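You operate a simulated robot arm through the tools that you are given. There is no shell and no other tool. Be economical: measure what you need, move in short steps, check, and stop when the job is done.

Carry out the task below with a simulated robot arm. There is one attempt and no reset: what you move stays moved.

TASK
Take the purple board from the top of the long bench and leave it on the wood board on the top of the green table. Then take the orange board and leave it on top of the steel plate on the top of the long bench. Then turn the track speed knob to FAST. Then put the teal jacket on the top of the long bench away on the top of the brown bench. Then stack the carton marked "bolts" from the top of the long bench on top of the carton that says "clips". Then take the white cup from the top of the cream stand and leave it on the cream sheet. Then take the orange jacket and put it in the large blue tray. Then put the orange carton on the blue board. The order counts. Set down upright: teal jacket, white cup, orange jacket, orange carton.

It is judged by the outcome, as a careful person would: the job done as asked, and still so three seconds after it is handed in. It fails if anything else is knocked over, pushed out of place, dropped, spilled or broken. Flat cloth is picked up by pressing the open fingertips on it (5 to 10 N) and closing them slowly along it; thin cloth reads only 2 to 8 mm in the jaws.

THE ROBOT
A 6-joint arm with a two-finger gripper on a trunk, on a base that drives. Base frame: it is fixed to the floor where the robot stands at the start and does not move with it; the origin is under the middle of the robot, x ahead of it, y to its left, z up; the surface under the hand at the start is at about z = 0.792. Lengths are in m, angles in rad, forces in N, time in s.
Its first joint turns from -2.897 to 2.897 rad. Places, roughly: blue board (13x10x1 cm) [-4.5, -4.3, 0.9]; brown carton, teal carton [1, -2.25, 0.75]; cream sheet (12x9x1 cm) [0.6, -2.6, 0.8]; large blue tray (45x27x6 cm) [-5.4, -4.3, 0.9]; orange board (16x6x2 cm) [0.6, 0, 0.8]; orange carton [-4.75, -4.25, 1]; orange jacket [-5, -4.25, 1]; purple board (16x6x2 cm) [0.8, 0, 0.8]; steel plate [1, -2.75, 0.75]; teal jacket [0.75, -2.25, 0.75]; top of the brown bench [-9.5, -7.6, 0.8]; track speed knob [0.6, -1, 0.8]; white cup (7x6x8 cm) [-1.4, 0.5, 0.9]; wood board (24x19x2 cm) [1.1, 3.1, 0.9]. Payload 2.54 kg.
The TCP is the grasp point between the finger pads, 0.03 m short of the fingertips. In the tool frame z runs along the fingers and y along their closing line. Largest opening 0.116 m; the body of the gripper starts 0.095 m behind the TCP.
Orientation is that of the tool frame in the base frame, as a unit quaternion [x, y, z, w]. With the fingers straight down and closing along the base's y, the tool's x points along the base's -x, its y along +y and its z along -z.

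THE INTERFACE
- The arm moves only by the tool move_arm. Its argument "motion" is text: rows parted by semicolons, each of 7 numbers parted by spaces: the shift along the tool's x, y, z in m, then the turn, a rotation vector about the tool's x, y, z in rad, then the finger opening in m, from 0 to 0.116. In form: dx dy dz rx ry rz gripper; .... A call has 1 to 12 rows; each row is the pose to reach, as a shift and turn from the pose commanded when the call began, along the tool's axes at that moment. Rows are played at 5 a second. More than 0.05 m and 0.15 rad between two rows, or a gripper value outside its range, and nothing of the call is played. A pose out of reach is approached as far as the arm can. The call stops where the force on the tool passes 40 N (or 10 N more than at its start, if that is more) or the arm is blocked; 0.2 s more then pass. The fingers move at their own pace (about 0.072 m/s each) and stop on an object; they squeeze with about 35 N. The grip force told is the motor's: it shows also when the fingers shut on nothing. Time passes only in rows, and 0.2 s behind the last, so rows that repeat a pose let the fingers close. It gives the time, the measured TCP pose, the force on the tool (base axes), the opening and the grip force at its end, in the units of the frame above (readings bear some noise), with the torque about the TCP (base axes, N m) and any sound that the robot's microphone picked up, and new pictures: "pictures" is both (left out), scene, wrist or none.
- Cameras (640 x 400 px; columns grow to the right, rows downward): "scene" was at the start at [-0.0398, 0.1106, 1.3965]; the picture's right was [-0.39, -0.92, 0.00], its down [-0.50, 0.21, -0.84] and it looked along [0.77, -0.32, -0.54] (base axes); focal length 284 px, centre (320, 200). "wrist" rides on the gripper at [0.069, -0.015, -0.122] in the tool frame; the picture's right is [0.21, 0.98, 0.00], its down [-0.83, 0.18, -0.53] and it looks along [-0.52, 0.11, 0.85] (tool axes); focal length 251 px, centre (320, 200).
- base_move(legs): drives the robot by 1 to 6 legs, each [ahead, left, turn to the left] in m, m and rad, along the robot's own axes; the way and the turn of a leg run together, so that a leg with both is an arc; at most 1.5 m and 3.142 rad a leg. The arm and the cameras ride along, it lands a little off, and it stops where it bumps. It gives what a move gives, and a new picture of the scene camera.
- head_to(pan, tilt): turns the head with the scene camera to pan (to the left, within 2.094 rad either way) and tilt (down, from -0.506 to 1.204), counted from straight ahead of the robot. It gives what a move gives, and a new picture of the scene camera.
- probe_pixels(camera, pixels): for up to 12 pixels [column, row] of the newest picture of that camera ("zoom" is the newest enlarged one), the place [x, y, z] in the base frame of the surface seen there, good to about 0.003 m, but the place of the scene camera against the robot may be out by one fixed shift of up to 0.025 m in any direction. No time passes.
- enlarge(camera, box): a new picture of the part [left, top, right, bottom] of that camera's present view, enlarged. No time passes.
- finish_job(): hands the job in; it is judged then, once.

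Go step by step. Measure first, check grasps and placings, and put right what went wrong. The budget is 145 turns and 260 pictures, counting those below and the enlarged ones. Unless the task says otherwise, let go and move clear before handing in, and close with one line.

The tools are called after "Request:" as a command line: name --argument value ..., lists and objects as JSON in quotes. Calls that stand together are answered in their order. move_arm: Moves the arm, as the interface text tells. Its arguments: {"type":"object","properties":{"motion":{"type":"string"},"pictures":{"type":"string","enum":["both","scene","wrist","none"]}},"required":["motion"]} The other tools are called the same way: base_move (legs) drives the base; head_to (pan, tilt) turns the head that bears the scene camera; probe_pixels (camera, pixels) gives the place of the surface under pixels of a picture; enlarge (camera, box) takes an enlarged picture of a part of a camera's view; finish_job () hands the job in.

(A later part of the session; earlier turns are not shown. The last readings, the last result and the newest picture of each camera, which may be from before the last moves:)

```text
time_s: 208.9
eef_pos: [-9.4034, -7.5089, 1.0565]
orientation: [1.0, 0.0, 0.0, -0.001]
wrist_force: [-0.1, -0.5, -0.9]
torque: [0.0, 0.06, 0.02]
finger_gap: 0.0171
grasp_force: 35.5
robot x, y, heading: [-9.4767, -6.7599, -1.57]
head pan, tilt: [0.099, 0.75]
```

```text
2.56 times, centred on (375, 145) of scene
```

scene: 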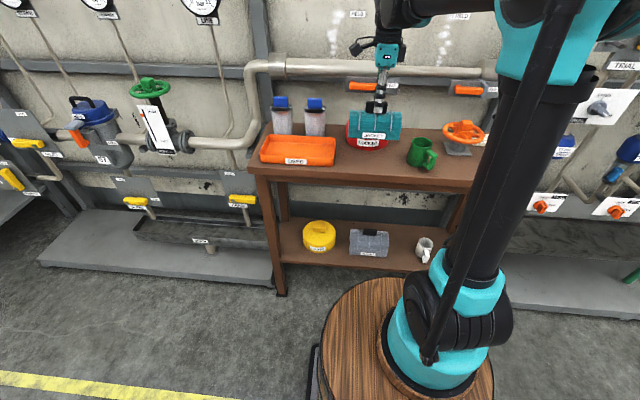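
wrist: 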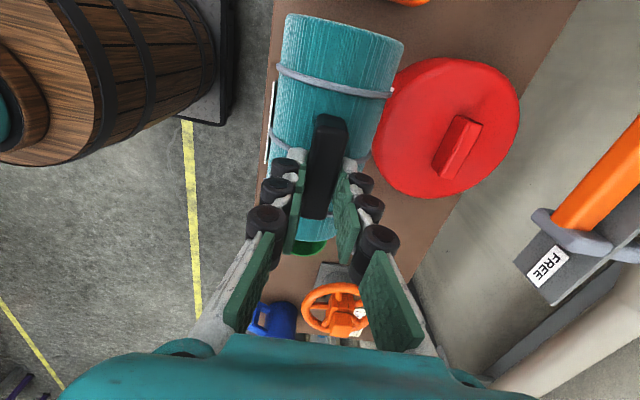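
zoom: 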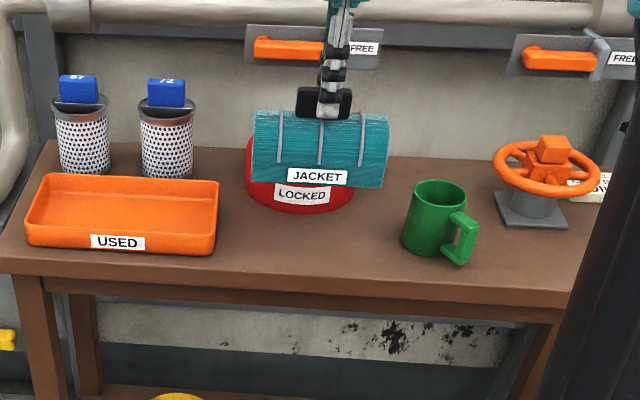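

I shift 1 cm toward the edge to keep clear of the red lid, and lower gently.

Request:
move_arm --motion "0 -0.011 0.03 0 0 0 0; 0 -0.011 0.06 0 0 0 0; 0 -0.011 0.085 0 0 0 0; 0 -0.011 0.094 0 0 0 0; 0 -0.011 0.098 0 0 0 0; 0 -0.011 0.101 0 0 0 0; 0 -0.011 0.103 0 0 0 0" --pictures "both"

```text
time_s: 210.6
eef_pos: [-9.4026, -7.4955, 0.9545]
orientation: [1.0, 0.001, 0.0, 0.0]
wrist_force: [-0.5, 0.4, -1.1]
torque: [-0.01, 0.01, 0.01]
finger_gap: 0.0173
grasp_force: 35.0
robot x, y, heading: [-9.4787, -6.7608, -1.573]
head pan, tilt: [0.099, 0.75]
```

scene: 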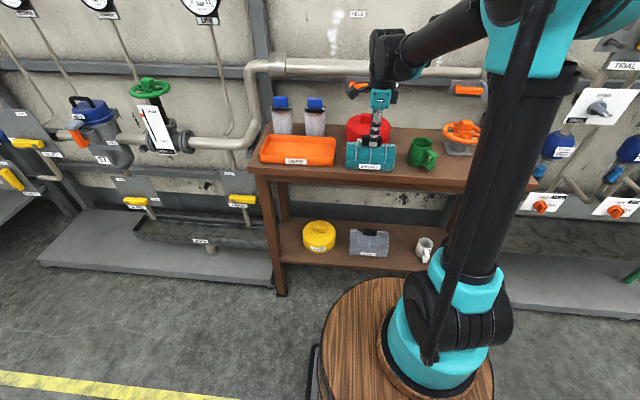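
wrist: 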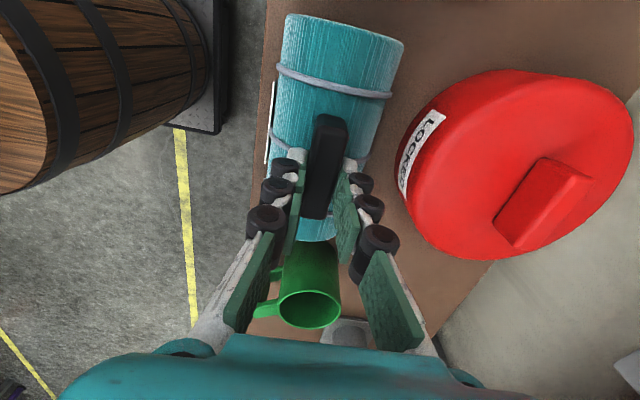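

Not yet touching. I lower a few more millimetres.

Request:
move_arm --motion "0 0 0.002 0 0 0 0; 0 0 0.004 0 0 0 0; 0 0 0.0055 0 0 0 0; 0 0 0.0055 0 0 0 0" --pictures "none"

```text
time_s: 211.6
eef_pos: [-9.4027, -7.4962, 0.95]
orientation: [1.0, 0.0, 0.0, 0.0]
wrist_force: [-0.4, -5.9, 32.5]
torque: [-0.16, 0.06, -0.01]
finger_gap: 0.0172
grasp_force: 35.1
robot x, y, heading: [-9.4764, -6.7615, -1.569]
head pan, tilt: [0.099, 0.75]
```

Contact at 32 N. I release and rise, watching the jacket.

Request:
move_arm --motion "0 0 -0.002 0 0 0 0.02; 0 0 -0.002 0 0 0 0.04; 0 0 -0.002 0 0 0 0.05; 0 0 -0.03 0 0 0 0.05; 0 0 -0.06 0 0 0 0.05; 0 0 -0.1 0 0 0 0.05; 0 0 -0.14 0 0 0 0.05; 0 0 -0.18 0 0 0 0.05; 0 0 -0.22 0 0 0 0.05; 0 -0.045 -0.22 0 0 0 0.05; 0 -0.09 -0.22 0 0 0 0.05; 0 -0.135 -0.22 0 0 0 0.05" --pictures "both"

```text
time_s: 214.2
eef_pos: [-9.4056, -7.3647, 1.1681]
orientation: [1.0, 0.001, 0.0, 0.0]
wrist_force: [-0.4, -0.1, -0.3]
torque: [0.05, 0.04, 0.01]
finger_gap: 0.0501
grasp_force: 0.0
robot x, y, heading: [-9.4708, -6.7618, -1.568]
head pan, tilt: [0.099, 0.75]
```

scene: 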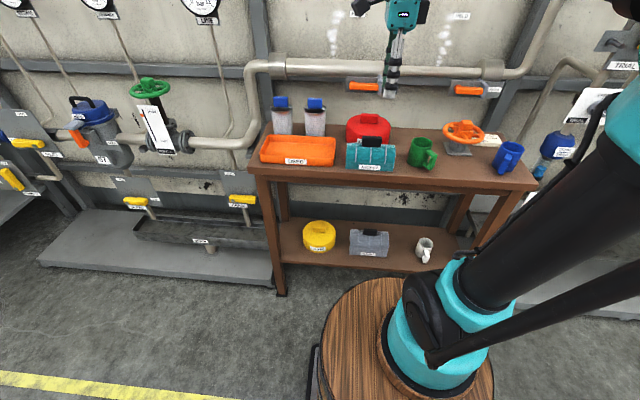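
wrist: 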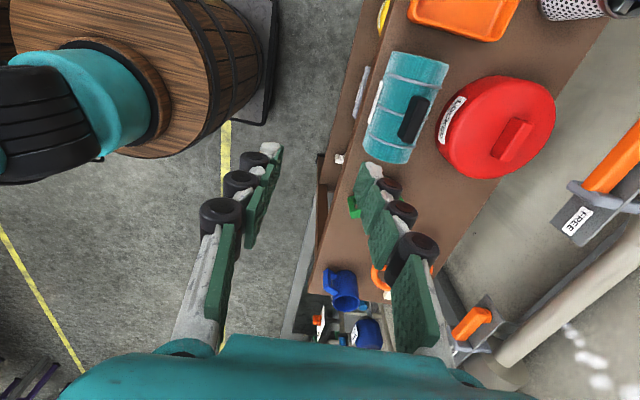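

The teal jacket stands on the brown bench, nothing disturbed. I retract and start back for the "bolts" carton.

Request:
move_arm --motion "0 -0.04 0 0 0 0 0.05; 0 -0.08 0 0 0 0 0.05; 0 -0.12 0 0 0 0 0.05; 0 -0.16 0 0 0 0 0.05; 0 -0.2 0 0 0 0 0.05" --pictures "none"

Request:
base_move --legs '[[-0.6, 0, 0], [0, 1.5, 0], [0, 1.5, 0], [0, 1.5, 0]]'

```text
time_s: 215.3
eef_pos: [-9.3996, -7.1633, 1.1676]
orientation: [1.0, 0.0, 0.001, -0.001]
wrist_force: [-0.5, -0.1, 0.2]
torque: [0.05, 0.03, 0.0]
finger_gap: 0.0499
grasp_force: 0.1
robot x, y, heading: [-9.4752, -6.7596, -1.568]
head pan, tilt: [0.099, 0.75]
```

```text
time_s: 239.8
eef_pos: [-4.9114, -6.3247, 1.1663]
orientation: [1.0, 0.014, 0.0, 0.0]
wrist_force: [0.7, -0.5, 0.2]
torque: [0.03, -0.01, 0.0]
finger_gap: 0.0499
grasp_force: 0.0
robot x, y, heading: [-4.999, -5.9197, -1.542]
head pan, tilt: [0.099, 0.75]
```

scene: 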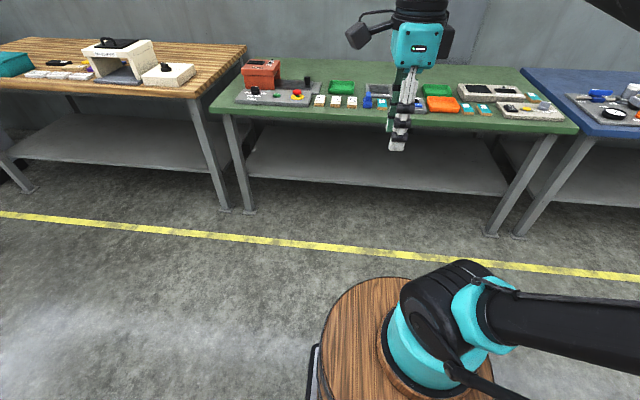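

Slight drift toward y −5.92. I correct and continue left.

Request:
base_move --legs '[[0.2, 0, -0.03], [0, 1.5, 0], [0, 1.5, 0], [0, 1.5, 0]]'

```text
time_s: 262.4
eef_pos: [-0.4451, -6.6526, 1.166]
orientation: [1.0, -0.017, 0.0, 0.001]
wrist_force: [-0.1, 0.2, 0.6]
torque: [0.0, -0.01, -0.01]
finger_gap: 0.0499
grasp_force: 0.1
robot x, y, heading: [-0.5083, -6.2486, -1.603]
head pan, tilt: [0.099, 0.75]
```

scene: 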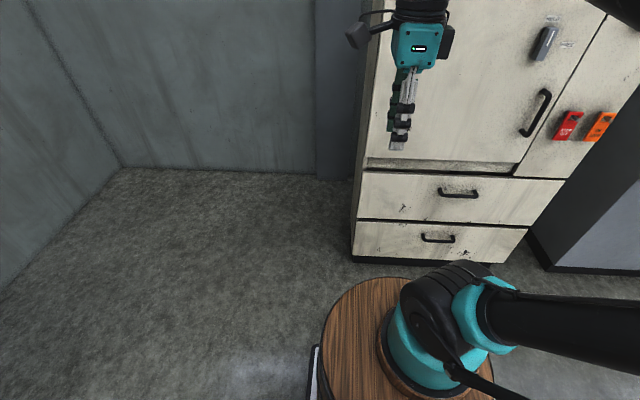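

Next I back up along x≈-0.3 to y≈-2.3 and turn to face the bench.

Request:
base_move --legs '[[0, 0.2, 0.032], [-1.5, 0, 0], [-1.5, 0, 0], [-1.0, 0, 0], [0, 0, 1.58]]'

Request:
head_to --pan 0.0 --tilt 0.6

```text
time_s: 286.6
eef_pos: [0.0738, -2.2069, 1.1668]
orientation: [0.705, 0.709, -0.001, -0.001]
wrist_force: [-0.9, 1.1, 0.1]
torque: [-0.02, 0.04, 0.03]
finger_gap: 0.0497
grasp_force: 0.1
robot x, y, heading: [-0.3302, -2.282, 0.009]
head pan, tilt: [0.099, 0.75]
```

scene: 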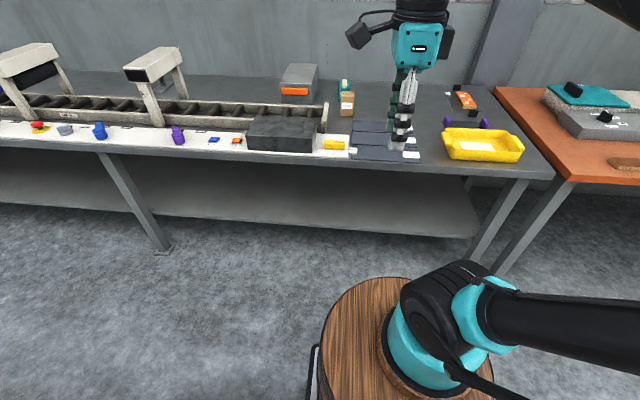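

```text
time_s: 287.2
eef_pos: [0.075, -2.2064, 1.1657]
orientation: [0.705, 0.709, 0.0, 0.0]
wrist_force: [0.4, -0.7, -0.2]
torque: [-0.01, 0.0, -0.01]
finger_gap: 0.0498
grasp_force: 0.1
robot x, y, heading: [-0.3299, -2.2841, 0.009]
head pan, tilt: [0.0, 0.6]
```

scene: 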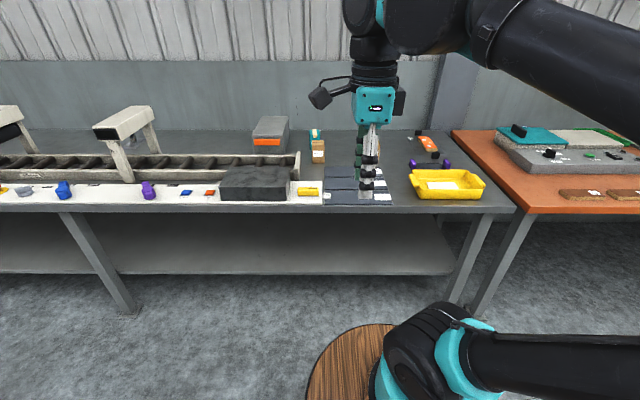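

I drive 0.4 ahead to reach both cartons.

Request:
base_move --legs '[[0.4, 0.03, -0.009]]'

Request:
move_arm --motion "0 0.04 0 0 0 0 0.09; 0 0.08 0 0 0 0 0.09; 0 0.12 0 0 0 0 0.09; 0 0.16 0 0 0 0 0.09; 0 0.2 0 0 0 0 0.09; 0 0.24 0 0 0 0 0.09; 0 0.28 0 0 0 0 0.09; 0 0.32 0 0 0 0 0.09; 0 0.36 0 0 0 0 0.09" --pictures "both"

```text
time_s: 289.7
eef_pos: [0.4683, -2.1815, 1.1665]
orientation: [0.71, 0.705, 0.0, -0.001]
wrist_force: [0.6, 0.0, -0.4]
torque: [-0.03, -0.01, 0.07]
finger_gap: 0.0499
grasp_force: 0.0
robot x, y, heading: [0.0666, -2.2534, -0.006]
head pan, tilt: [0.0, 0.6]
```

scene: 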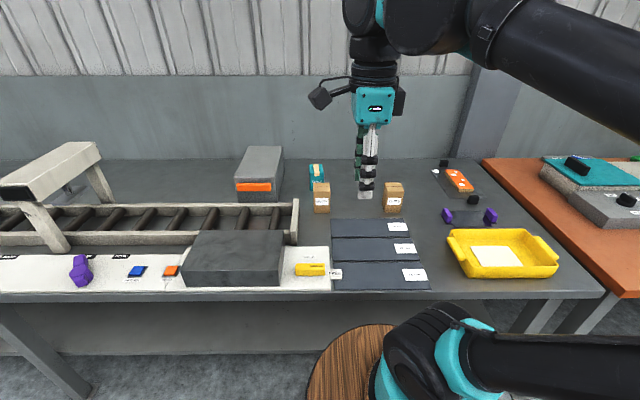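

```text
time_s: 291.7
eef_pos: [0.8285, -2.1832, 1.1695]
orientation: [0.709, 0.705, 0.0, 0.0]
wrist_force: [-0.5, -0.4, 0.6]
torque: [0.0, -0.09, -0.02]
finger_gap: 0.09
grasp_force: 0.1
robot x, y, heading: [0.0627, -2.2534, -0.004]
head pan, tilt: [0.0, 0.6]
```

scene: 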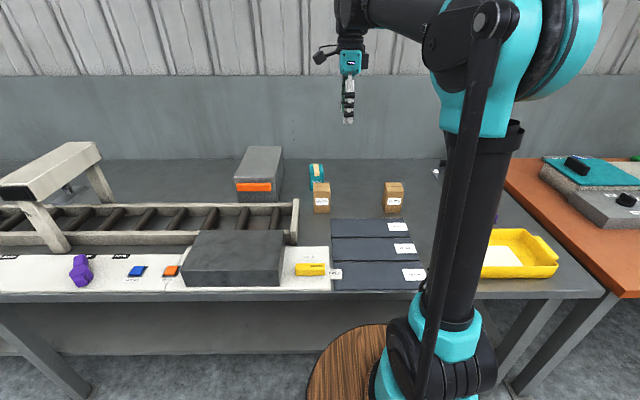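
wrist: 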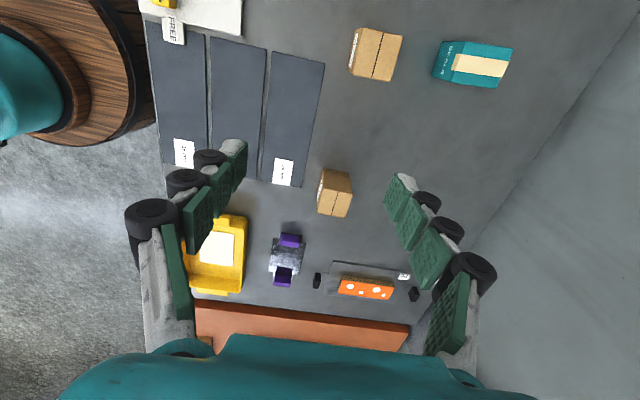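

Both cartons show in the wrist view: "bolts" (375,55) and "clips" (335,190). I measure their tops.

Request:
probe_pixels --camera "wrist" --pixels '[[366, 29], [402, 37], [362, 78], [393, 80], [355, 50], [326, 170], [350, 175], [322, 212], [347, 216], [336, 193], [436, 60], [378, 54]]'

Request:
enlarge --camera "wrist" --box '[300, 10, 420, 230]'

```text
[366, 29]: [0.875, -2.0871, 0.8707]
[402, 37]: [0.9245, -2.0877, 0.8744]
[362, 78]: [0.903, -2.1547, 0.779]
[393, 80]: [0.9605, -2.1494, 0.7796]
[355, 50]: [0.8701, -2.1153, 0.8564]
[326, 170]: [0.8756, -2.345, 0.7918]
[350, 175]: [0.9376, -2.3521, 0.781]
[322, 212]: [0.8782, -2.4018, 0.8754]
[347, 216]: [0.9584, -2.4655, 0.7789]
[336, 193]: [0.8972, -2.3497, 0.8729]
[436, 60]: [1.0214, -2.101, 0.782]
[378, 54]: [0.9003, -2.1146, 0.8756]
```

```text
1.82 times, centred on (360, 120) of wrist
```

zoom: 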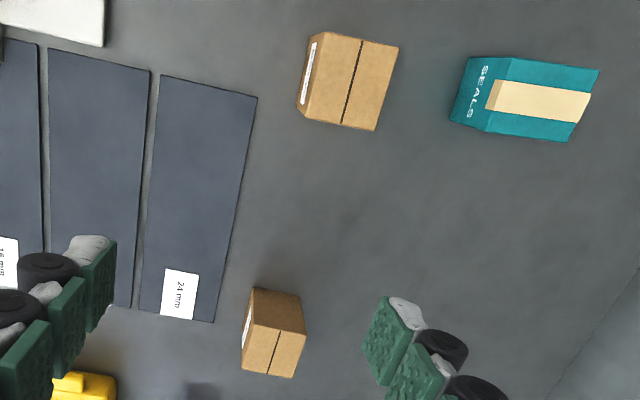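

Request:
probe_pixels --camera "zoom" --pixels '[[333, 36], [394, 49], [312, 116], [372, 127], [252, 328], [302, 336], [246, 367], [291, 374], [350, 80], [274, 350]]'

```text
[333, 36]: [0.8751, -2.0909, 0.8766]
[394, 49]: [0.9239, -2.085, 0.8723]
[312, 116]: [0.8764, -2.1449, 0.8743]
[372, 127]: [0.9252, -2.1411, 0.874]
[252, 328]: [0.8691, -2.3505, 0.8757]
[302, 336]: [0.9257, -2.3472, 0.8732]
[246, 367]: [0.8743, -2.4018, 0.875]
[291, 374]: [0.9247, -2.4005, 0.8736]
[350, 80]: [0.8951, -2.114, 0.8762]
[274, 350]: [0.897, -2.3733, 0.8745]
```

Bolts centre (0.899,-2.116), clips centre (0.898,-2.375), tops at 0.875. I descend on bolts and grip.

Request:
move_arm --motion "0.022 0.023 0.03 0 0 0 0.09; 0.044 0.046 0.06 0 0 0 0.09; 0.068 0.07 0.09 0 0 0 0.09; 0.068 0.07 0.13 0 0 0 0.09; 0.068 0.07 0.17 0 0 0 0.09; 0.068 0.07 0.21 0 0 0 0.09; 0.068 0.07 0.25 0 0 0 0.09; 0.068 0.07 0.29 0 0 0 0.09; 0.068 0.07 0.318 0 0 0 0.09; 0.068 0.07 0.318 0 0 0 0.04; 0.068 0.07 0.318 0 0 0 0.0; 0.068 0.07 0.318 0 0 0 0.0" --pictures "wrist"

```text
time_s: 294.3
eef_pos: [0.8963, -2.1167, 0.8513]
orientation: [0.709, 0.705, 0.0, 0.0]
wrist_force: [-0.7, -0.1, 0.1]
torque: [0.0, -0.03, -0.01]
finger_gap: 0.06
grasp_force: 35.1
robot x, y, heading: [0.0636, -2.2515, -0.003]
head pan, tilt: [0.0, 0.6]
```

wrist: 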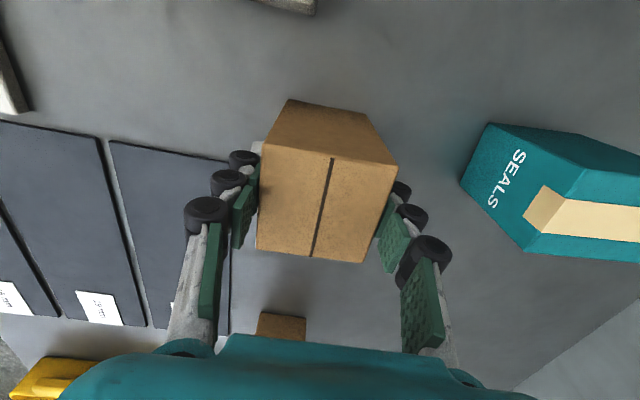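

Gripped at 0.060. I lift 0.15 and carry it over "clips".

Request:
move_arm --motion "0 0 -0.01 0 0 0 0; 0 0 -0.03 0 0 0 0; 0 0 -0.07 0 0 0 0; 0 0 -0.11 0 0 0 0; 0 0 -0.15 0 0 0 0; -0.04 0 -0.15 0 0 0 0; -0.08 0 -0.15 0 0 0 0; -0.12 0 -0.15 0 0 0 0; -0.16 0 -0.15 0 0 0 0; -0.2 0.001 -0.15 0 0 0 0; -0.24 0.001 -0.15 0 0 0 0; -0.2595 0.002 -0.15 0 0 0 0" --pictures "both"

```text
time_s: 296.9
eef_pos: [0.8975, -2.3759, 1.0001]
orientation: [0.71, 0.705, 0.0, 0.0]
wrist_force: [-0.8, -0.1, -4.3]
torque: [-0.06, 0.01, 0.03]
finger_gap: 0.0592
grasp_force: 35.0
robot x, y, heading: [0.065, -2.2558, -0.007]
head pan, tilt: [0.0, 0.6]
```

scene: 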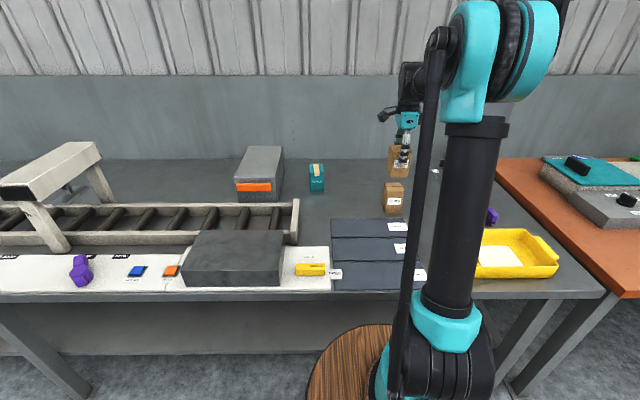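
wrist: 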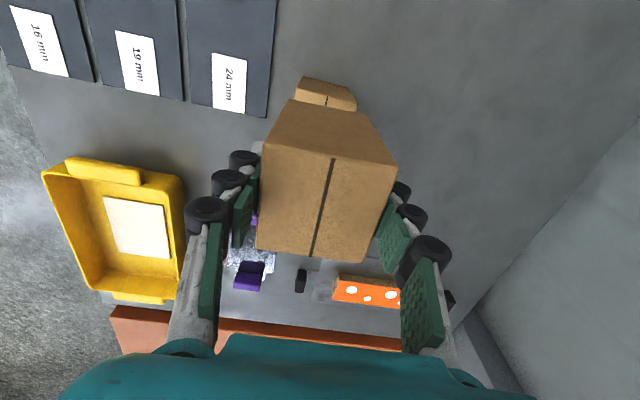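

The carton's bottom is at ~0.928, clips' top at 0.8745. I lower to just touch, with small steps at the end.

Request:
move_arm --motion "0 0 0.02 0 0 0 0; 0 0 0.038 0 0 0 0; 0 0 0.047 0 0 0 0; 0 0 0.05 0 0 0 0; 0 0 0.052 0 0 0 0; 0 0 0.0535 0 0 0 0" --pictures "none"

Request:
enlarge --camera "scene" --box '[350, 130, 450, 230]'

```text
time_s: 298.3
eef_pos: [0.898, -2.3759, 0.9464]
orientation: [0.709, 0.705, 0.002, 0.0]
wrist_force: [1.0, -1.6, 21.4]
torque: [-0.06, -0.06, 0.11]
finger_gap: 0.0593
grasp_force: 35.2
robot x, y, heading: [0.0636, -2.2526, -0.009]
head pan, tilt: [0.0, 0.6]
```

```text
4.00 times, centred on (400, 180) of scene
```

zoom: 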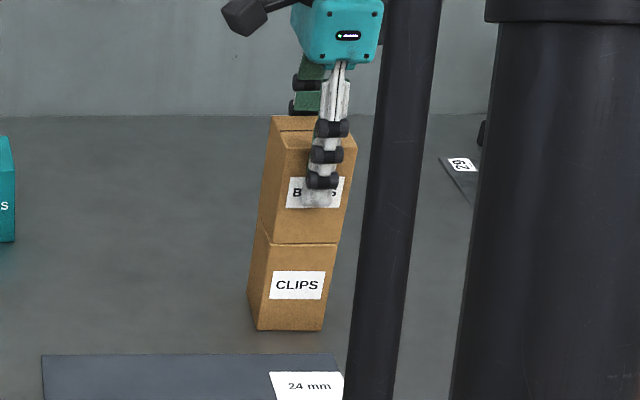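

Bolts sits neatly on clips (21 N contact). I open slowly and rise.

Request:
move_arm --motion "0 0 -0.001 0 0 0 0.062; 0 0 -0.001 0 0 0 0.075; 0 0 -0.001 0 0 0 0.09; 0 0 -0.001 0 0 0 0.09; 0 0 -0.03 0 0 0 0.09; 0 0 -0.07 0 0 0 0.09; 0 0 -0.11 0 0 0 0.09; 0 0 -0.15 0 0 0 0.09; 0 0 -0.19 0 0 0 0.09; 0 0 -0.22 0 0 0 0.09" --pictures "both"

```text
time_s: 300.5
eef_pos: [0.9006, -2.3745, 1.1674]
orientation: [0.71, 0.705, 0.0, 0.0]
wrist_force: [-0.5, -0.7, -1.0]
torque: [0.02, 0.02, 0.0]
finger_gap: 0.0902
grasp_force: 0.0
robot x, y, heading: [0.065, -2.2515, -0.003]
head pan, tilt: [0.0, 0.6]
```

scene: 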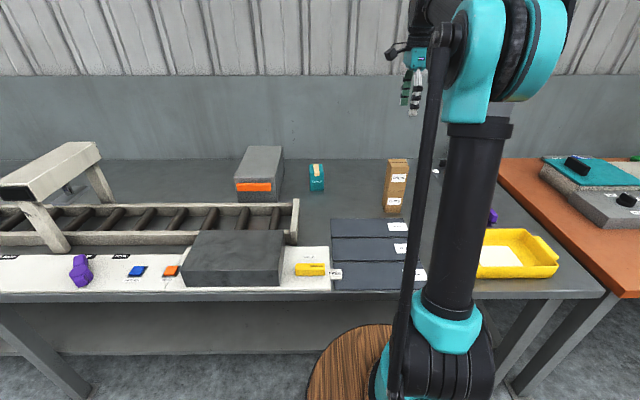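
wrist: 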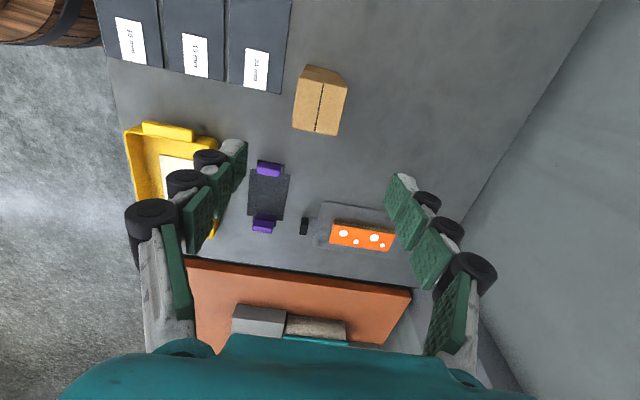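

Stack looks good. Next the white cup at about (-1.4,0.5). I retract, back off and strafe left, then look.

Request:
move_arm --motion "0 -0.045 0 0 0 0 0.09; 0 -0.09 0 0 0 0 0.09; 0 -0.135 0 0 0 0 0.09; 0 -0.18 0 0 0 0 0.09; 0 -0.225 0 0 0 0 0.09; 0 -0.27 0 0 0 0 0.09; 0 -0.315 0 0 0 0 0.09; 0 -0.36 0 0 0 0 0.09; 0 -0.405 0 0 0 0 0.09; 0 -0.43 0 0 0 0 0.09" --pictures "none"

Request:
base_move --legs '[[-0.3, 0, 0], [0, 1.4, 0], [0, 1.4, 0]]'

Request:
head_to --pan 2.09 --tilt 0.5

```text
time_s: 302.7
eef_pos: [0.4673, -2.3741, 1.1655]
orientation: [0.71, 0.705, 0.001, 0.0]
wrist_force: [0.2, -0.1, 0.6]
torque: [-0.02, 0.0, 0.01]
finger_gap: 0.09
grasp_force: 0.0
robot x, y, heading: [0.0661, -2.2552, -0.007]
head pan, tilt: [0.0, 0.6]
```

```text
time_s: 317.9
eef_pos: [0.2335, 0.4175, 1.166]
orientation: [0.706, 0.708, 0.0, -0.001]
wrist_force: [-0.3, 0.2, -0.2]
torque: [-0.03, -0.01, -0.02]
finger_gap: 0.0902
grasp_force: 0.2
robot x, y, heading: [-0.1697, 0.5308, 0.004]
head pan, tilt: [0.0, 0.6]
```

scene: 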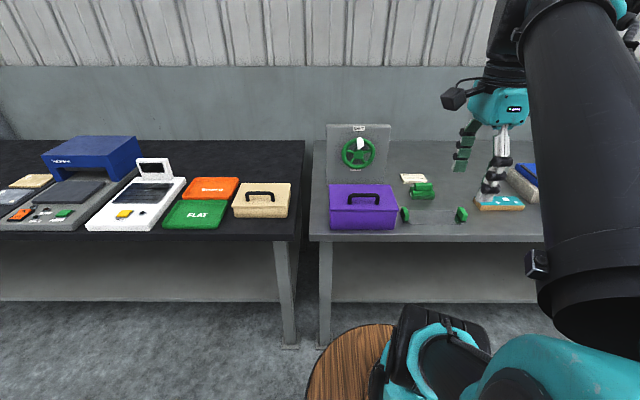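

```text
time_s: 319.9
eef_pos: [0.2325, 0.4183, 1.1664]
orientation: [0.705, 0.709, 0.001, 0.0]
wrist_force: [0.5, 0.2, 0.6]
torque: [-0.02, -0.02, -0.02]
finger_gap: 0.0902
grasp_force: 0.1
robot x, y, heading: [-0.1728, 0.536, 0.005]
head pan, tilt: [2.089, 0.499]
```

scene: 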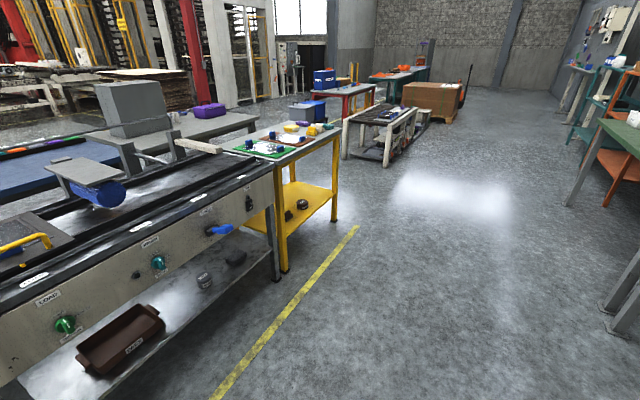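

The stand is further right-behind. I turn the robot half around to face -x.

Request:
base_move --legs '[[0, 0, 3.13]]'

Request:
head_to --pan 0.0 --tilt 0.6

```text
time_s: 327.6
eef_pos: [-0.574, 0.6533, 1.1666]
orientation: [-0.704, 0.71, 0.0, 0.0]
wrist_force: [0.2, -0.8, 0.8]
torque: [-0.01, 0.01, 0.01]
finger_gap: 0.0899
grasp_force: 0.0
robot x, y, heading: [-0.1722, 0.5311, 3.134]
head pan, tilt: [2.089, 0.499]
```

scene: 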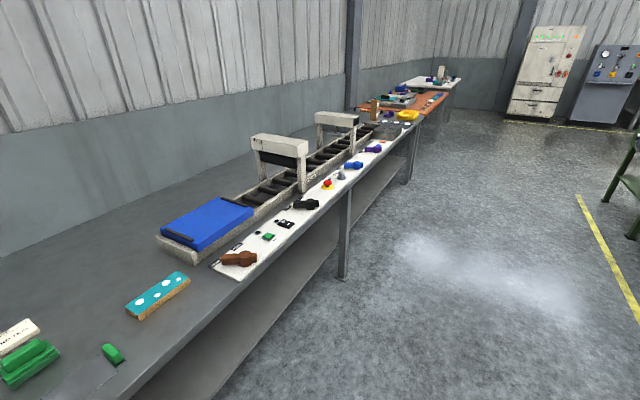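

```text
time_s: 329.6
eef_pos: [-0.5746, 0.6532, 1.1663]
orientation: [-0.704, 0.71, 0.0, 0.0]
wrist_force: [-0.6, 0.7, 0.2]
torque: [-0.01, -0.04, 0.01]
finger_gap: 0.0901
grasp_force: 0.0
robot x, y, heading: [-0.1695, 0.5309, 3.134]
head pan, tilt: [0.0, 0.6]
```

scene: 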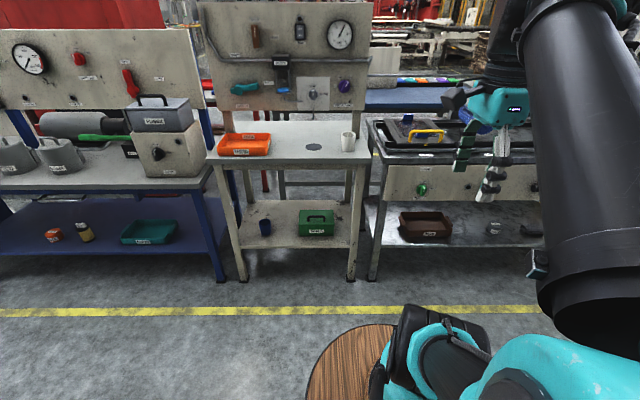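

The cream stand is ahead, the white cup at (347,141). I measure.

Request:
probe_pixels --camera "scene" --pixels '[[347, 134], [347, 145], [342, 141], [355, 141], [314, 147], [290, 162], [370, 157], [210, 160], [350, 275], [350, 124], [245, 140], [400, 155]]'

Request:
enlarge --camera "scene" --box '[280, 100, 400, 180]'

```text
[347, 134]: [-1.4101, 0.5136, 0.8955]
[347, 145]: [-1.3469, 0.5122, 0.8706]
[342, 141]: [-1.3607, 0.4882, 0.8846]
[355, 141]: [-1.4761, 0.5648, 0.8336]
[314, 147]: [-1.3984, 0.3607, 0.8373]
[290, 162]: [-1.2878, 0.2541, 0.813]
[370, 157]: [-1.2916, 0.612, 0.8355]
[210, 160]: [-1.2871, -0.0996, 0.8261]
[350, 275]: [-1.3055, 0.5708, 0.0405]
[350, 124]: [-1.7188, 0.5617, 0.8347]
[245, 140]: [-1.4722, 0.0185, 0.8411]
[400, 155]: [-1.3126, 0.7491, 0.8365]
```

```text
5.00 times, centred on (340, 140) of scene
```

zoom: 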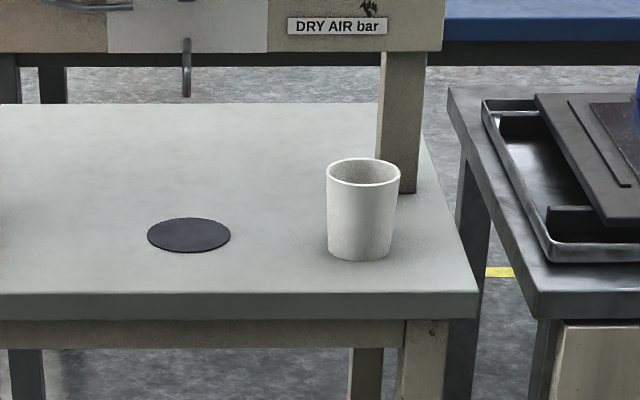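

The cup is at about (-1.39,0.515), stand z ~0.85. I drive 0.45 ahead and move the hand above the cup.

Request:
base_move --legs '[[0.45, 0, 0]]'

Request:
move_arm --motion "0.03 0.04 0 0 0 0 0.1; 0.06 0.08 0 0 0 0 0.1; 0.09 0.12 0 0 0 0 0.1; 0.12 0.16 0 0 0 0 0.1; 0.12 0.2 0 0 0 0 0.1; 0.12 0.24 0 0 0 0 0.1; 0.12 0.28 0 0 0 0 0.1; 0.12 0.32 0 0 0 0 0.1; 0.12 0.35 0 0 0 0 0.1" --pictures "both"

```text
time_s: 332.2
eef_pos: [-1.0124, 0.6538, 1.1657]
orientation: [-0.705, 0.709, -0.001, 0.0]
wrist_force: [0.1, -0.2, 0.8]
torque: [0.02, 0.01, -0.03]
finger_gap: 0.0897
grasp_force: 0.2
robot x, y, heading: [-0.6105, 0.5345, 3.139]
head pan, tilt: [0.0, 0.6]
```

scene: 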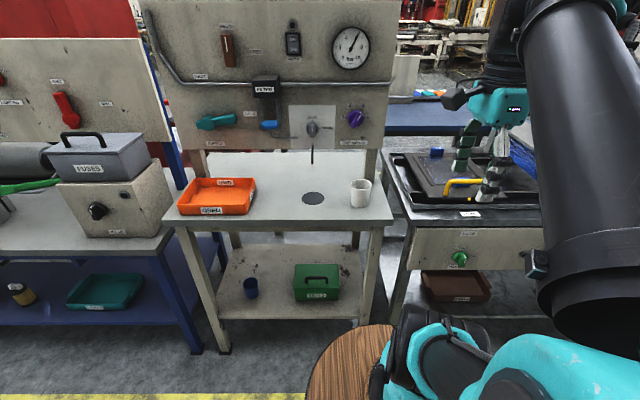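

```text
time_s: 334.2
eef_pos: [-1.3609, 0.5335, 1.164]
orientation: [-0.707, 0.708, 0.0, 0.0]
wrist_force: [0.2, 0.3, 0.3]
torque: [0.0, 0.06, 0.0]
finger_gap: 0.1001
grasp_force: 0.0
robot x, y, heading: [-0.6138, 0.5351, 3.136]
head pan, tilt: [0.0, 0.6]
```

scene: 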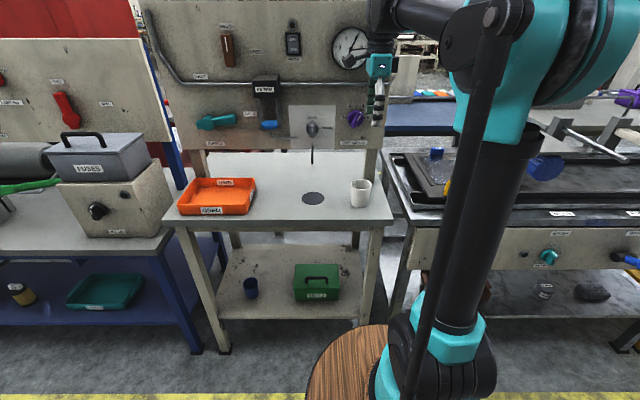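
wrist: 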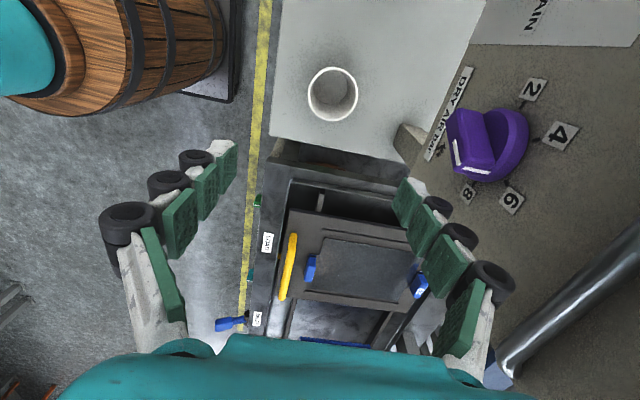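

Request:
probe_pixels --camera "wrist" --pixels '[[309, 93], [356, 95], [335, 69], [330, 117], [332, 95], [290, 120], [400, 140], [455, 155], [480, 130], [440, 140], [420, 100]]'

```text
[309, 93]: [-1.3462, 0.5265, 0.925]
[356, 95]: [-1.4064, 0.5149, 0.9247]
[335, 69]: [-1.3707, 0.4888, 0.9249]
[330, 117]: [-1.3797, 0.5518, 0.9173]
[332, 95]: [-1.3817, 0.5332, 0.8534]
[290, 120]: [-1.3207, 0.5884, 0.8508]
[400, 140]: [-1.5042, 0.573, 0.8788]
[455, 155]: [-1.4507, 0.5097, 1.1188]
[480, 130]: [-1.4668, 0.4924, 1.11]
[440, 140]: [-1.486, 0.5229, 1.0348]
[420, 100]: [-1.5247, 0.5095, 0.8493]
```

The rim's centre is (-1.377,0.520), z 0.925, and a purple knob sticks out behind at (-1.45,0.5,1.11). So I turn the hand to close along y, keeping its thin side toward the panel.

Request:
move_arm --motion "0.0012 0.0015 0 0 0 -0.143 0.1; 0.0024 0.003 0 0 0 -0.286 0.1; 0.0036 0.0045 0 0 0 -0.429 0.1; 0.0048 0.006 0 0 0 -0.572 0.1; 0.006 0.0075 0 0 0 -0.715 0.1; 0.0074 0.009 0 0 0 -0.858 0.1; 0.0086 0.0105 0 0 0 -1.0 0.1; 0.0098 0.012 0 0 0 -1.143 0.1; 0.011 0.0135 0 0 0 -1.286 0.1; 0.0124 0.015 0 0 0 -1.429 0.1; 0.0135 0.016 0 0 0 -1.571 0.1; 0.0135 0.016 0.02 0 0 -1.571 0.1" --pictures "both"

```text
time_s: 336.8
eef_pos: [-1.3779, 0.5182, 1.1457]
orientation: [1.0, 0.0, 0.0, -0.001]
wrist_force: [0.9, 0.3, -0.4]
torque: [0.0, -0.01, 0.01]
finger_gap: 0.1001
grasp_force: 0.1
robot x, y, heading: [-0.6116, 0.5362, 3.143]
head pan, tilt: [0.0, 0.6]
```

scene: 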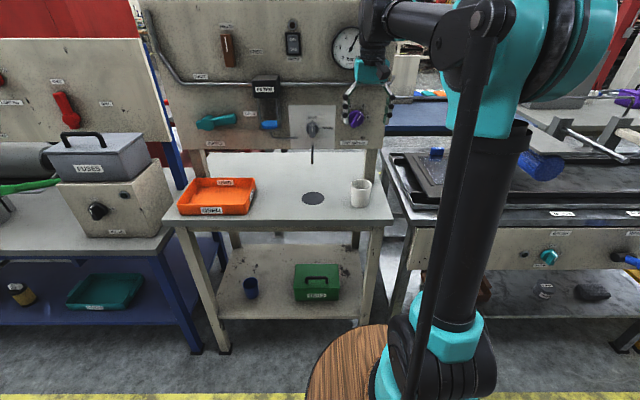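
wrist: 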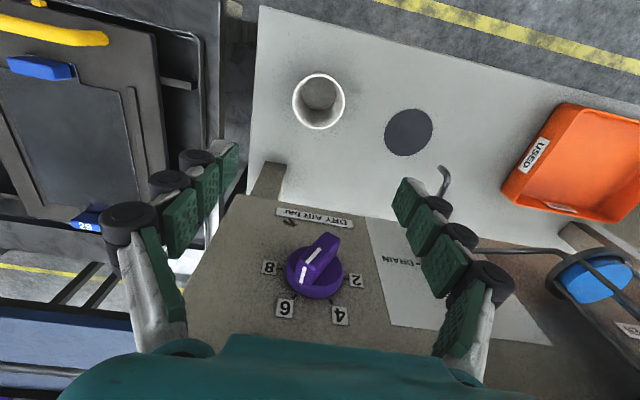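

Before descending, I measure how far the knob and panel stick out.

Request:
probe_pixels --camera "wrist" --pixels '[[330, 238], [320, 260], [305, 280], [290, 268], [330, 275], [230, 330], [296, 100], [344, 102], [322, 76], [317, 127], [440, 180], [445, 195]]'

```text
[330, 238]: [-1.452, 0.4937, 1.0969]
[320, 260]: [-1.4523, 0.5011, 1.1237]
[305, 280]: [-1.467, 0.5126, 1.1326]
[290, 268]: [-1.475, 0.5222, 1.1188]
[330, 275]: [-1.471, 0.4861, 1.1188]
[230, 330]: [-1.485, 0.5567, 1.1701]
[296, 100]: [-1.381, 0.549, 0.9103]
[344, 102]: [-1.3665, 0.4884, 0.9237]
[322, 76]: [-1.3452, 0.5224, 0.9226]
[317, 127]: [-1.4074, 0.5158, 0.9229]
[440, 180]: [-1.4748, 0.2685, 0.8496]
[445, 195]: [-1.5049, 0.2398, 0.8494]
```

The knob tip is at x −1.452, 8 cm behind the hand's centre, which is enough. I descend a bit to the robot's side of the cup's centre.

Request:
move_arm --motion "0.005 -0.001 0.04 0 0 0 0.1; 0.005 -0.001 0.08 0 0 0 0.1; 0.005 -0.001 0.11 0 0 0 0.1; 0.005 -0.001 0.14 0 0 0 0.1; 0.005 -0.001 0.17 0 0 0 0.1; 0.005 -0.001 0.2 0 0 0 0.1; 0.005 -0.001 0.22 0 0 0 0.1; 0.005 -0.001 0.234 0 0 0 0.1" --pictures "both"

```text
time_s: 338.6
eef_pos: [-1.3752, 0.521, 0.9118]
orientation: [1.0, -0.001, -0.001, -0.001]
wrist_force: [0.0, -0.4, 0.6]
torque: [-0.04, 0.01, -0.01]
finger_gap: 0.1
grasp_force: 0.1
robot x, y, heading: [-0.6119, 0.5285, 3.144]
head pan, tilt: [0.0, 0.6]
```

scene: 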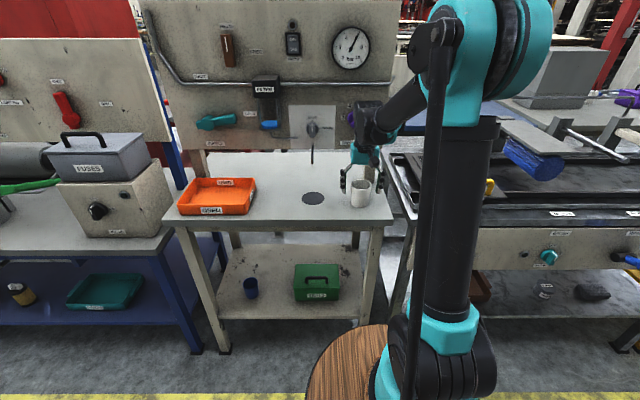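
wrist: 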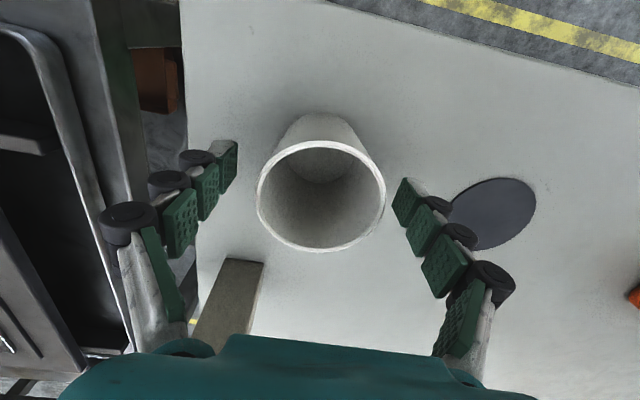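

The cup is between the fingers. I close and lift a little.

Request:
move_arm --motion "0 0 0 0 0 0 0.08; 0 0 0 0 0 0 0.06; 0 0 0 0 0 0 0.03; 0 0 0 0 0 0 0.03; 0 0 0 0 0 0 0.03; 0 0 -0.01 0 0 0 0.03; 0 0 -0.02 0 0 0 0.03; 0 0 -0.04 0 0 0 0.03" --pictures "wrist"

```text
time_s: 340.4
eef_pos: [-1.375, 0.5243, 0.9527]
orientation: [1.0, -0.001, 0.0, -0.001]
wrist_force: [-0.3, 0.8, -0.8]
torque: [0.0, 0.0, -0.01]
finger_gap: 0.0647
grasp_force: 34.7
robot x, y, heading: [-0.6076, 0.5327, 3.141]
head pan, tilt: [0.0, 0.6]
```

wrist: 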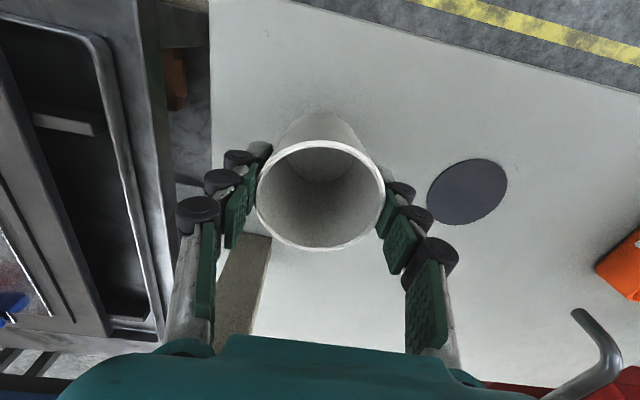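

Cup held at 0.065. I pull back from the panel while rising.

Request:
move_arm --motion "0.03 0 -0.01 0 0 0 0; 0.06 0 -0.03 0 0 0 0; 0.09 0 -0.06 0 0 0 0; 0.12 0 -0.09 0 0 0 0; 0.15 0 -0.12 0 0 0 0; 0.18 0 -0.15 0 0 0 0; 0.21 0 -0.18 0 0 0 0; 0.24 0 -0.2 0 0 0 0; 0.28 0 -0.2 0 0 0 0; 0.32 0 -0.2 0 0 0 0; 0.36 0 -0.2 0 0 0 0" --pictures "none"

Request:
base_move --legs '[[-0.45, 0, 0], [0, 0, 3.14]]'

```text
time_s: 342.8
eef_pos: [-1.0147, 0.5215, 1.151]
orientation: [1.0, -0.002, 0.0, 0.0]
wrist_force: [-0.8, -0.5, -0.5]
torque: [0.01, -0.03, -0.01]
finger_gap: 0.0647
grasp_force: 35.0
robot x, y, heading: [-0.6085, 0.5354, 3.139]
head pan, tilt: [0.0, 0.6]
```

```text
time_s: 352.7
eef_pos: [0.2371, 0.5183, 1.1514]
orientation: [0.039, 0.999, 0.0, 0.0]
wrist_force: [-0.1, -0.1, 0.0]
torque: [-0.01, 0.01, 0.03]
finger_gap: 0.065
grasp_force: 34.8
robot x, y, heading: [-0.1663, 0.5363, -0.073]
head pan, tilt: [0.0, 0.6]
```

scene: 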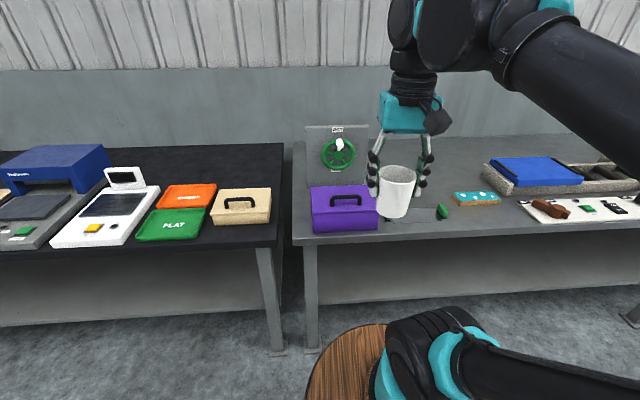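

Cup still held. I correct heading and drive right to y≈-2.6.

Request:
base_move --legs '[[0, 0, 0.073], [0, -1.5, 0], [0, -1.5, 0], [0.15, -0.1, 0]]'

Request:
head_to --pan -0.1 --tilt 0.75

```text
time_s: 368.8
eef_pos: [0.3445, -2.5687, 1.1517]
orientation: [0.002, 1.0, -0.001, 0.0]
wrist_force: [-0.4, -0.1, -0.6]
torque: [0.03, 0.01, 0.0]
finger_gap: 0.0648
grasp_force: 35.1
robot x, y, heading: [-0.0564, -2.5814, -0.001]
head pan, tilt: [0.0, 0.6]
```

scene: 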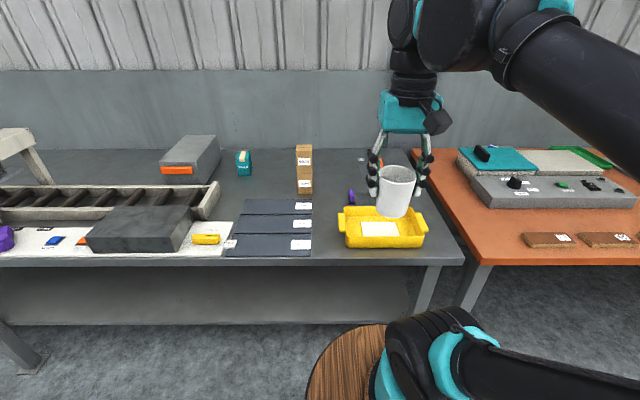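

```text
time_s: 369.5
eef_pos: [0.3458, -2.569, 1.1514]
orientation: [0.001, 1.0, 0.0, 0.0]
wrist_force: [0.8, -0.4, -0.4]
torque: [-0.02, -0.01, -0.02]
finger_gap: 0.0649
grasp_force: 35.1
robot x, y, heading: [-0.0605, -2.5827, -0.006]
head pan, tilt: [-0.099, 0.75]
```

scene: 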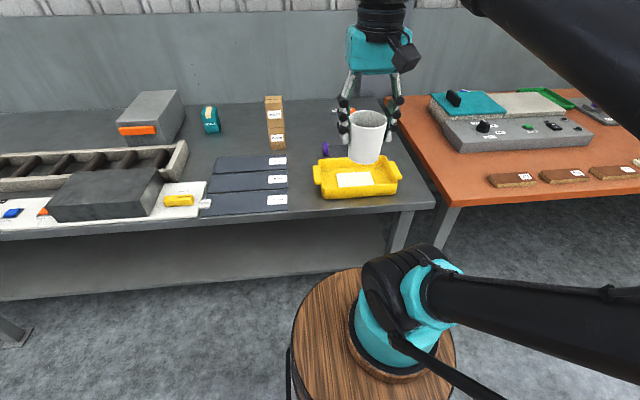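

Request:
enlarge --camera "scene" --box '[300, 140, 420, 210]'

Request:
probe_pixels --camera "scene" --pixels '[[338, 174], [369, 172], [339, 186], [374, 184], [355, 179], [325, 170], [398, 180], [320, 163], [350, 158], [360, 195], [360, 188]]'

```text
5.33 times, centred on (360, 175) of scene
```

zoom: 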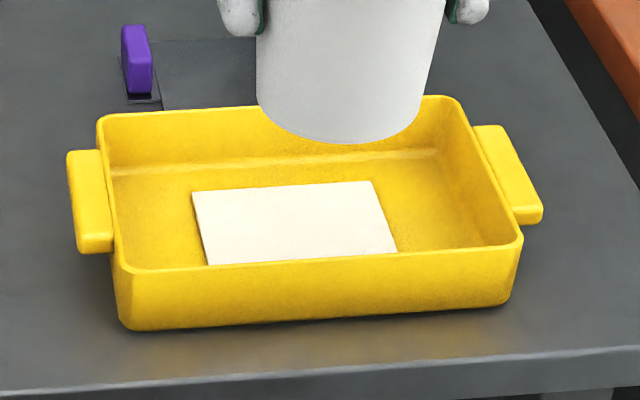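

```text
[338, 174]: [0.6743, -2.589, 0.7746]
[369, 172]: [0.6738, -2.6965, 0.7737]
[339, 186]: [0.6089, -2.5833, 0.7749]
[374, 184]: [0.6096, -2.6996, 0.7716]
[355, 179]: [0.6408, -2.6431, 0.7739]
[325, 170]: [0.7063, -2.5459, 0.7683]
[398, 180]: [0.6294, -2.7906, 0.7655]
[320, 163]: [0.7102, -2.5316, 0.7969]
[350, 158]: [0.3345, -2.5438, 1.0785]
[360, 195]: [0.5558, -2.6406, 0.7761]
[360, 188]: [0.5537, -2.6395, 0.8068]
```

The sheet lies in the yellow tray, centre about (0.643,-2.637). I move above it and check with the wrist camera.

Request:
move_arm --motion "-0.038 -0.009 0 0 0 0 0; -0.076 -0.018 0 0 0 0 0; -0.114 -0.027 0 0 0 0 0; -0.152 -0.036 0 0 0 0 0; -0.19 -0.045 0 0 0 0 0; -0.228 -0.054 0 0 0 0 0; -0.266 -0.063 0 0 0 0 0; -0.3 -0.068 0 0 0 0 0; -0.3 -0.068 0.04 0 0 0 0; -0.3 -0.068 0.08 0 0 0 0" --pictures "both"

```text
time_s: 371.7
eef_pos: [0.6462, -2.6378, 1.0733]
orientation: [0.002, 1.0, 0.0, -0.001]
wrist_force: [0.1, -0.1, -1.2]
torque: [0.03, -0.02, -0.01]
finger_gap: 0.0646
grasp_force: 35.4
robot x, y, heading: [-0.0575, -2.5836, -0.001]
head pan, tilt: [-0.099, 0.75]
```

scene: 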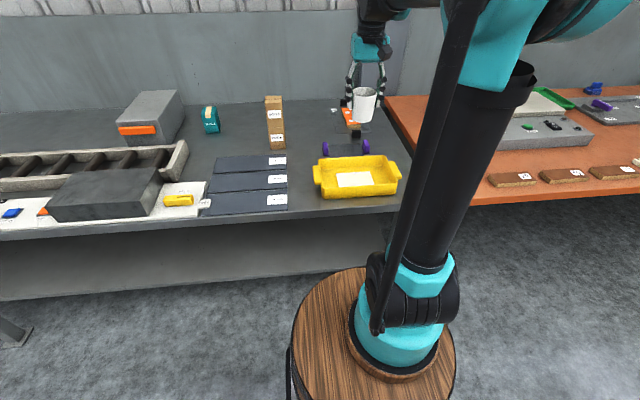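
wrist: 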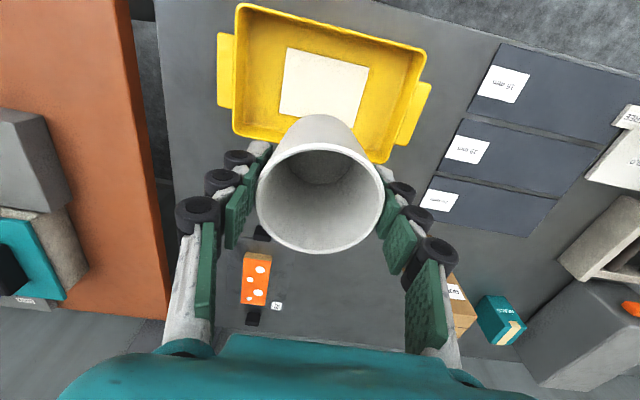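

Request:
probe_pixels --camera "wrist" --pixels '[[287, 49], [368, 66], [280, 113], [355, 120], [320, 85], [300, 30], [245, 130], [418, 60], [240, 20], [395, 130]]'

```text
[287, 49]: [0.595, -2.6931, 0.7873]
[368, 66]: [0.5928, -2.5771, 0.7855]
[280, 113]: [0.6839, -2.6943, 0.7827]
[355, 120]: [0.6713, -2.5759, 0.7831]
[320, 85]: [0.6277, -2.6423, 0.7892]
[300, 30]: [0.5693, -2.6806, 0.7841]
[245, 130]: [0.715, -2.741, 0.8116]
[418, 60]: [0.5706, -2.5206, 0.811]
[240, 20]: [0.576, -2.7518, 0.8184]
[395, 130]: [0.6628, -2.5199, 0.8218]
```

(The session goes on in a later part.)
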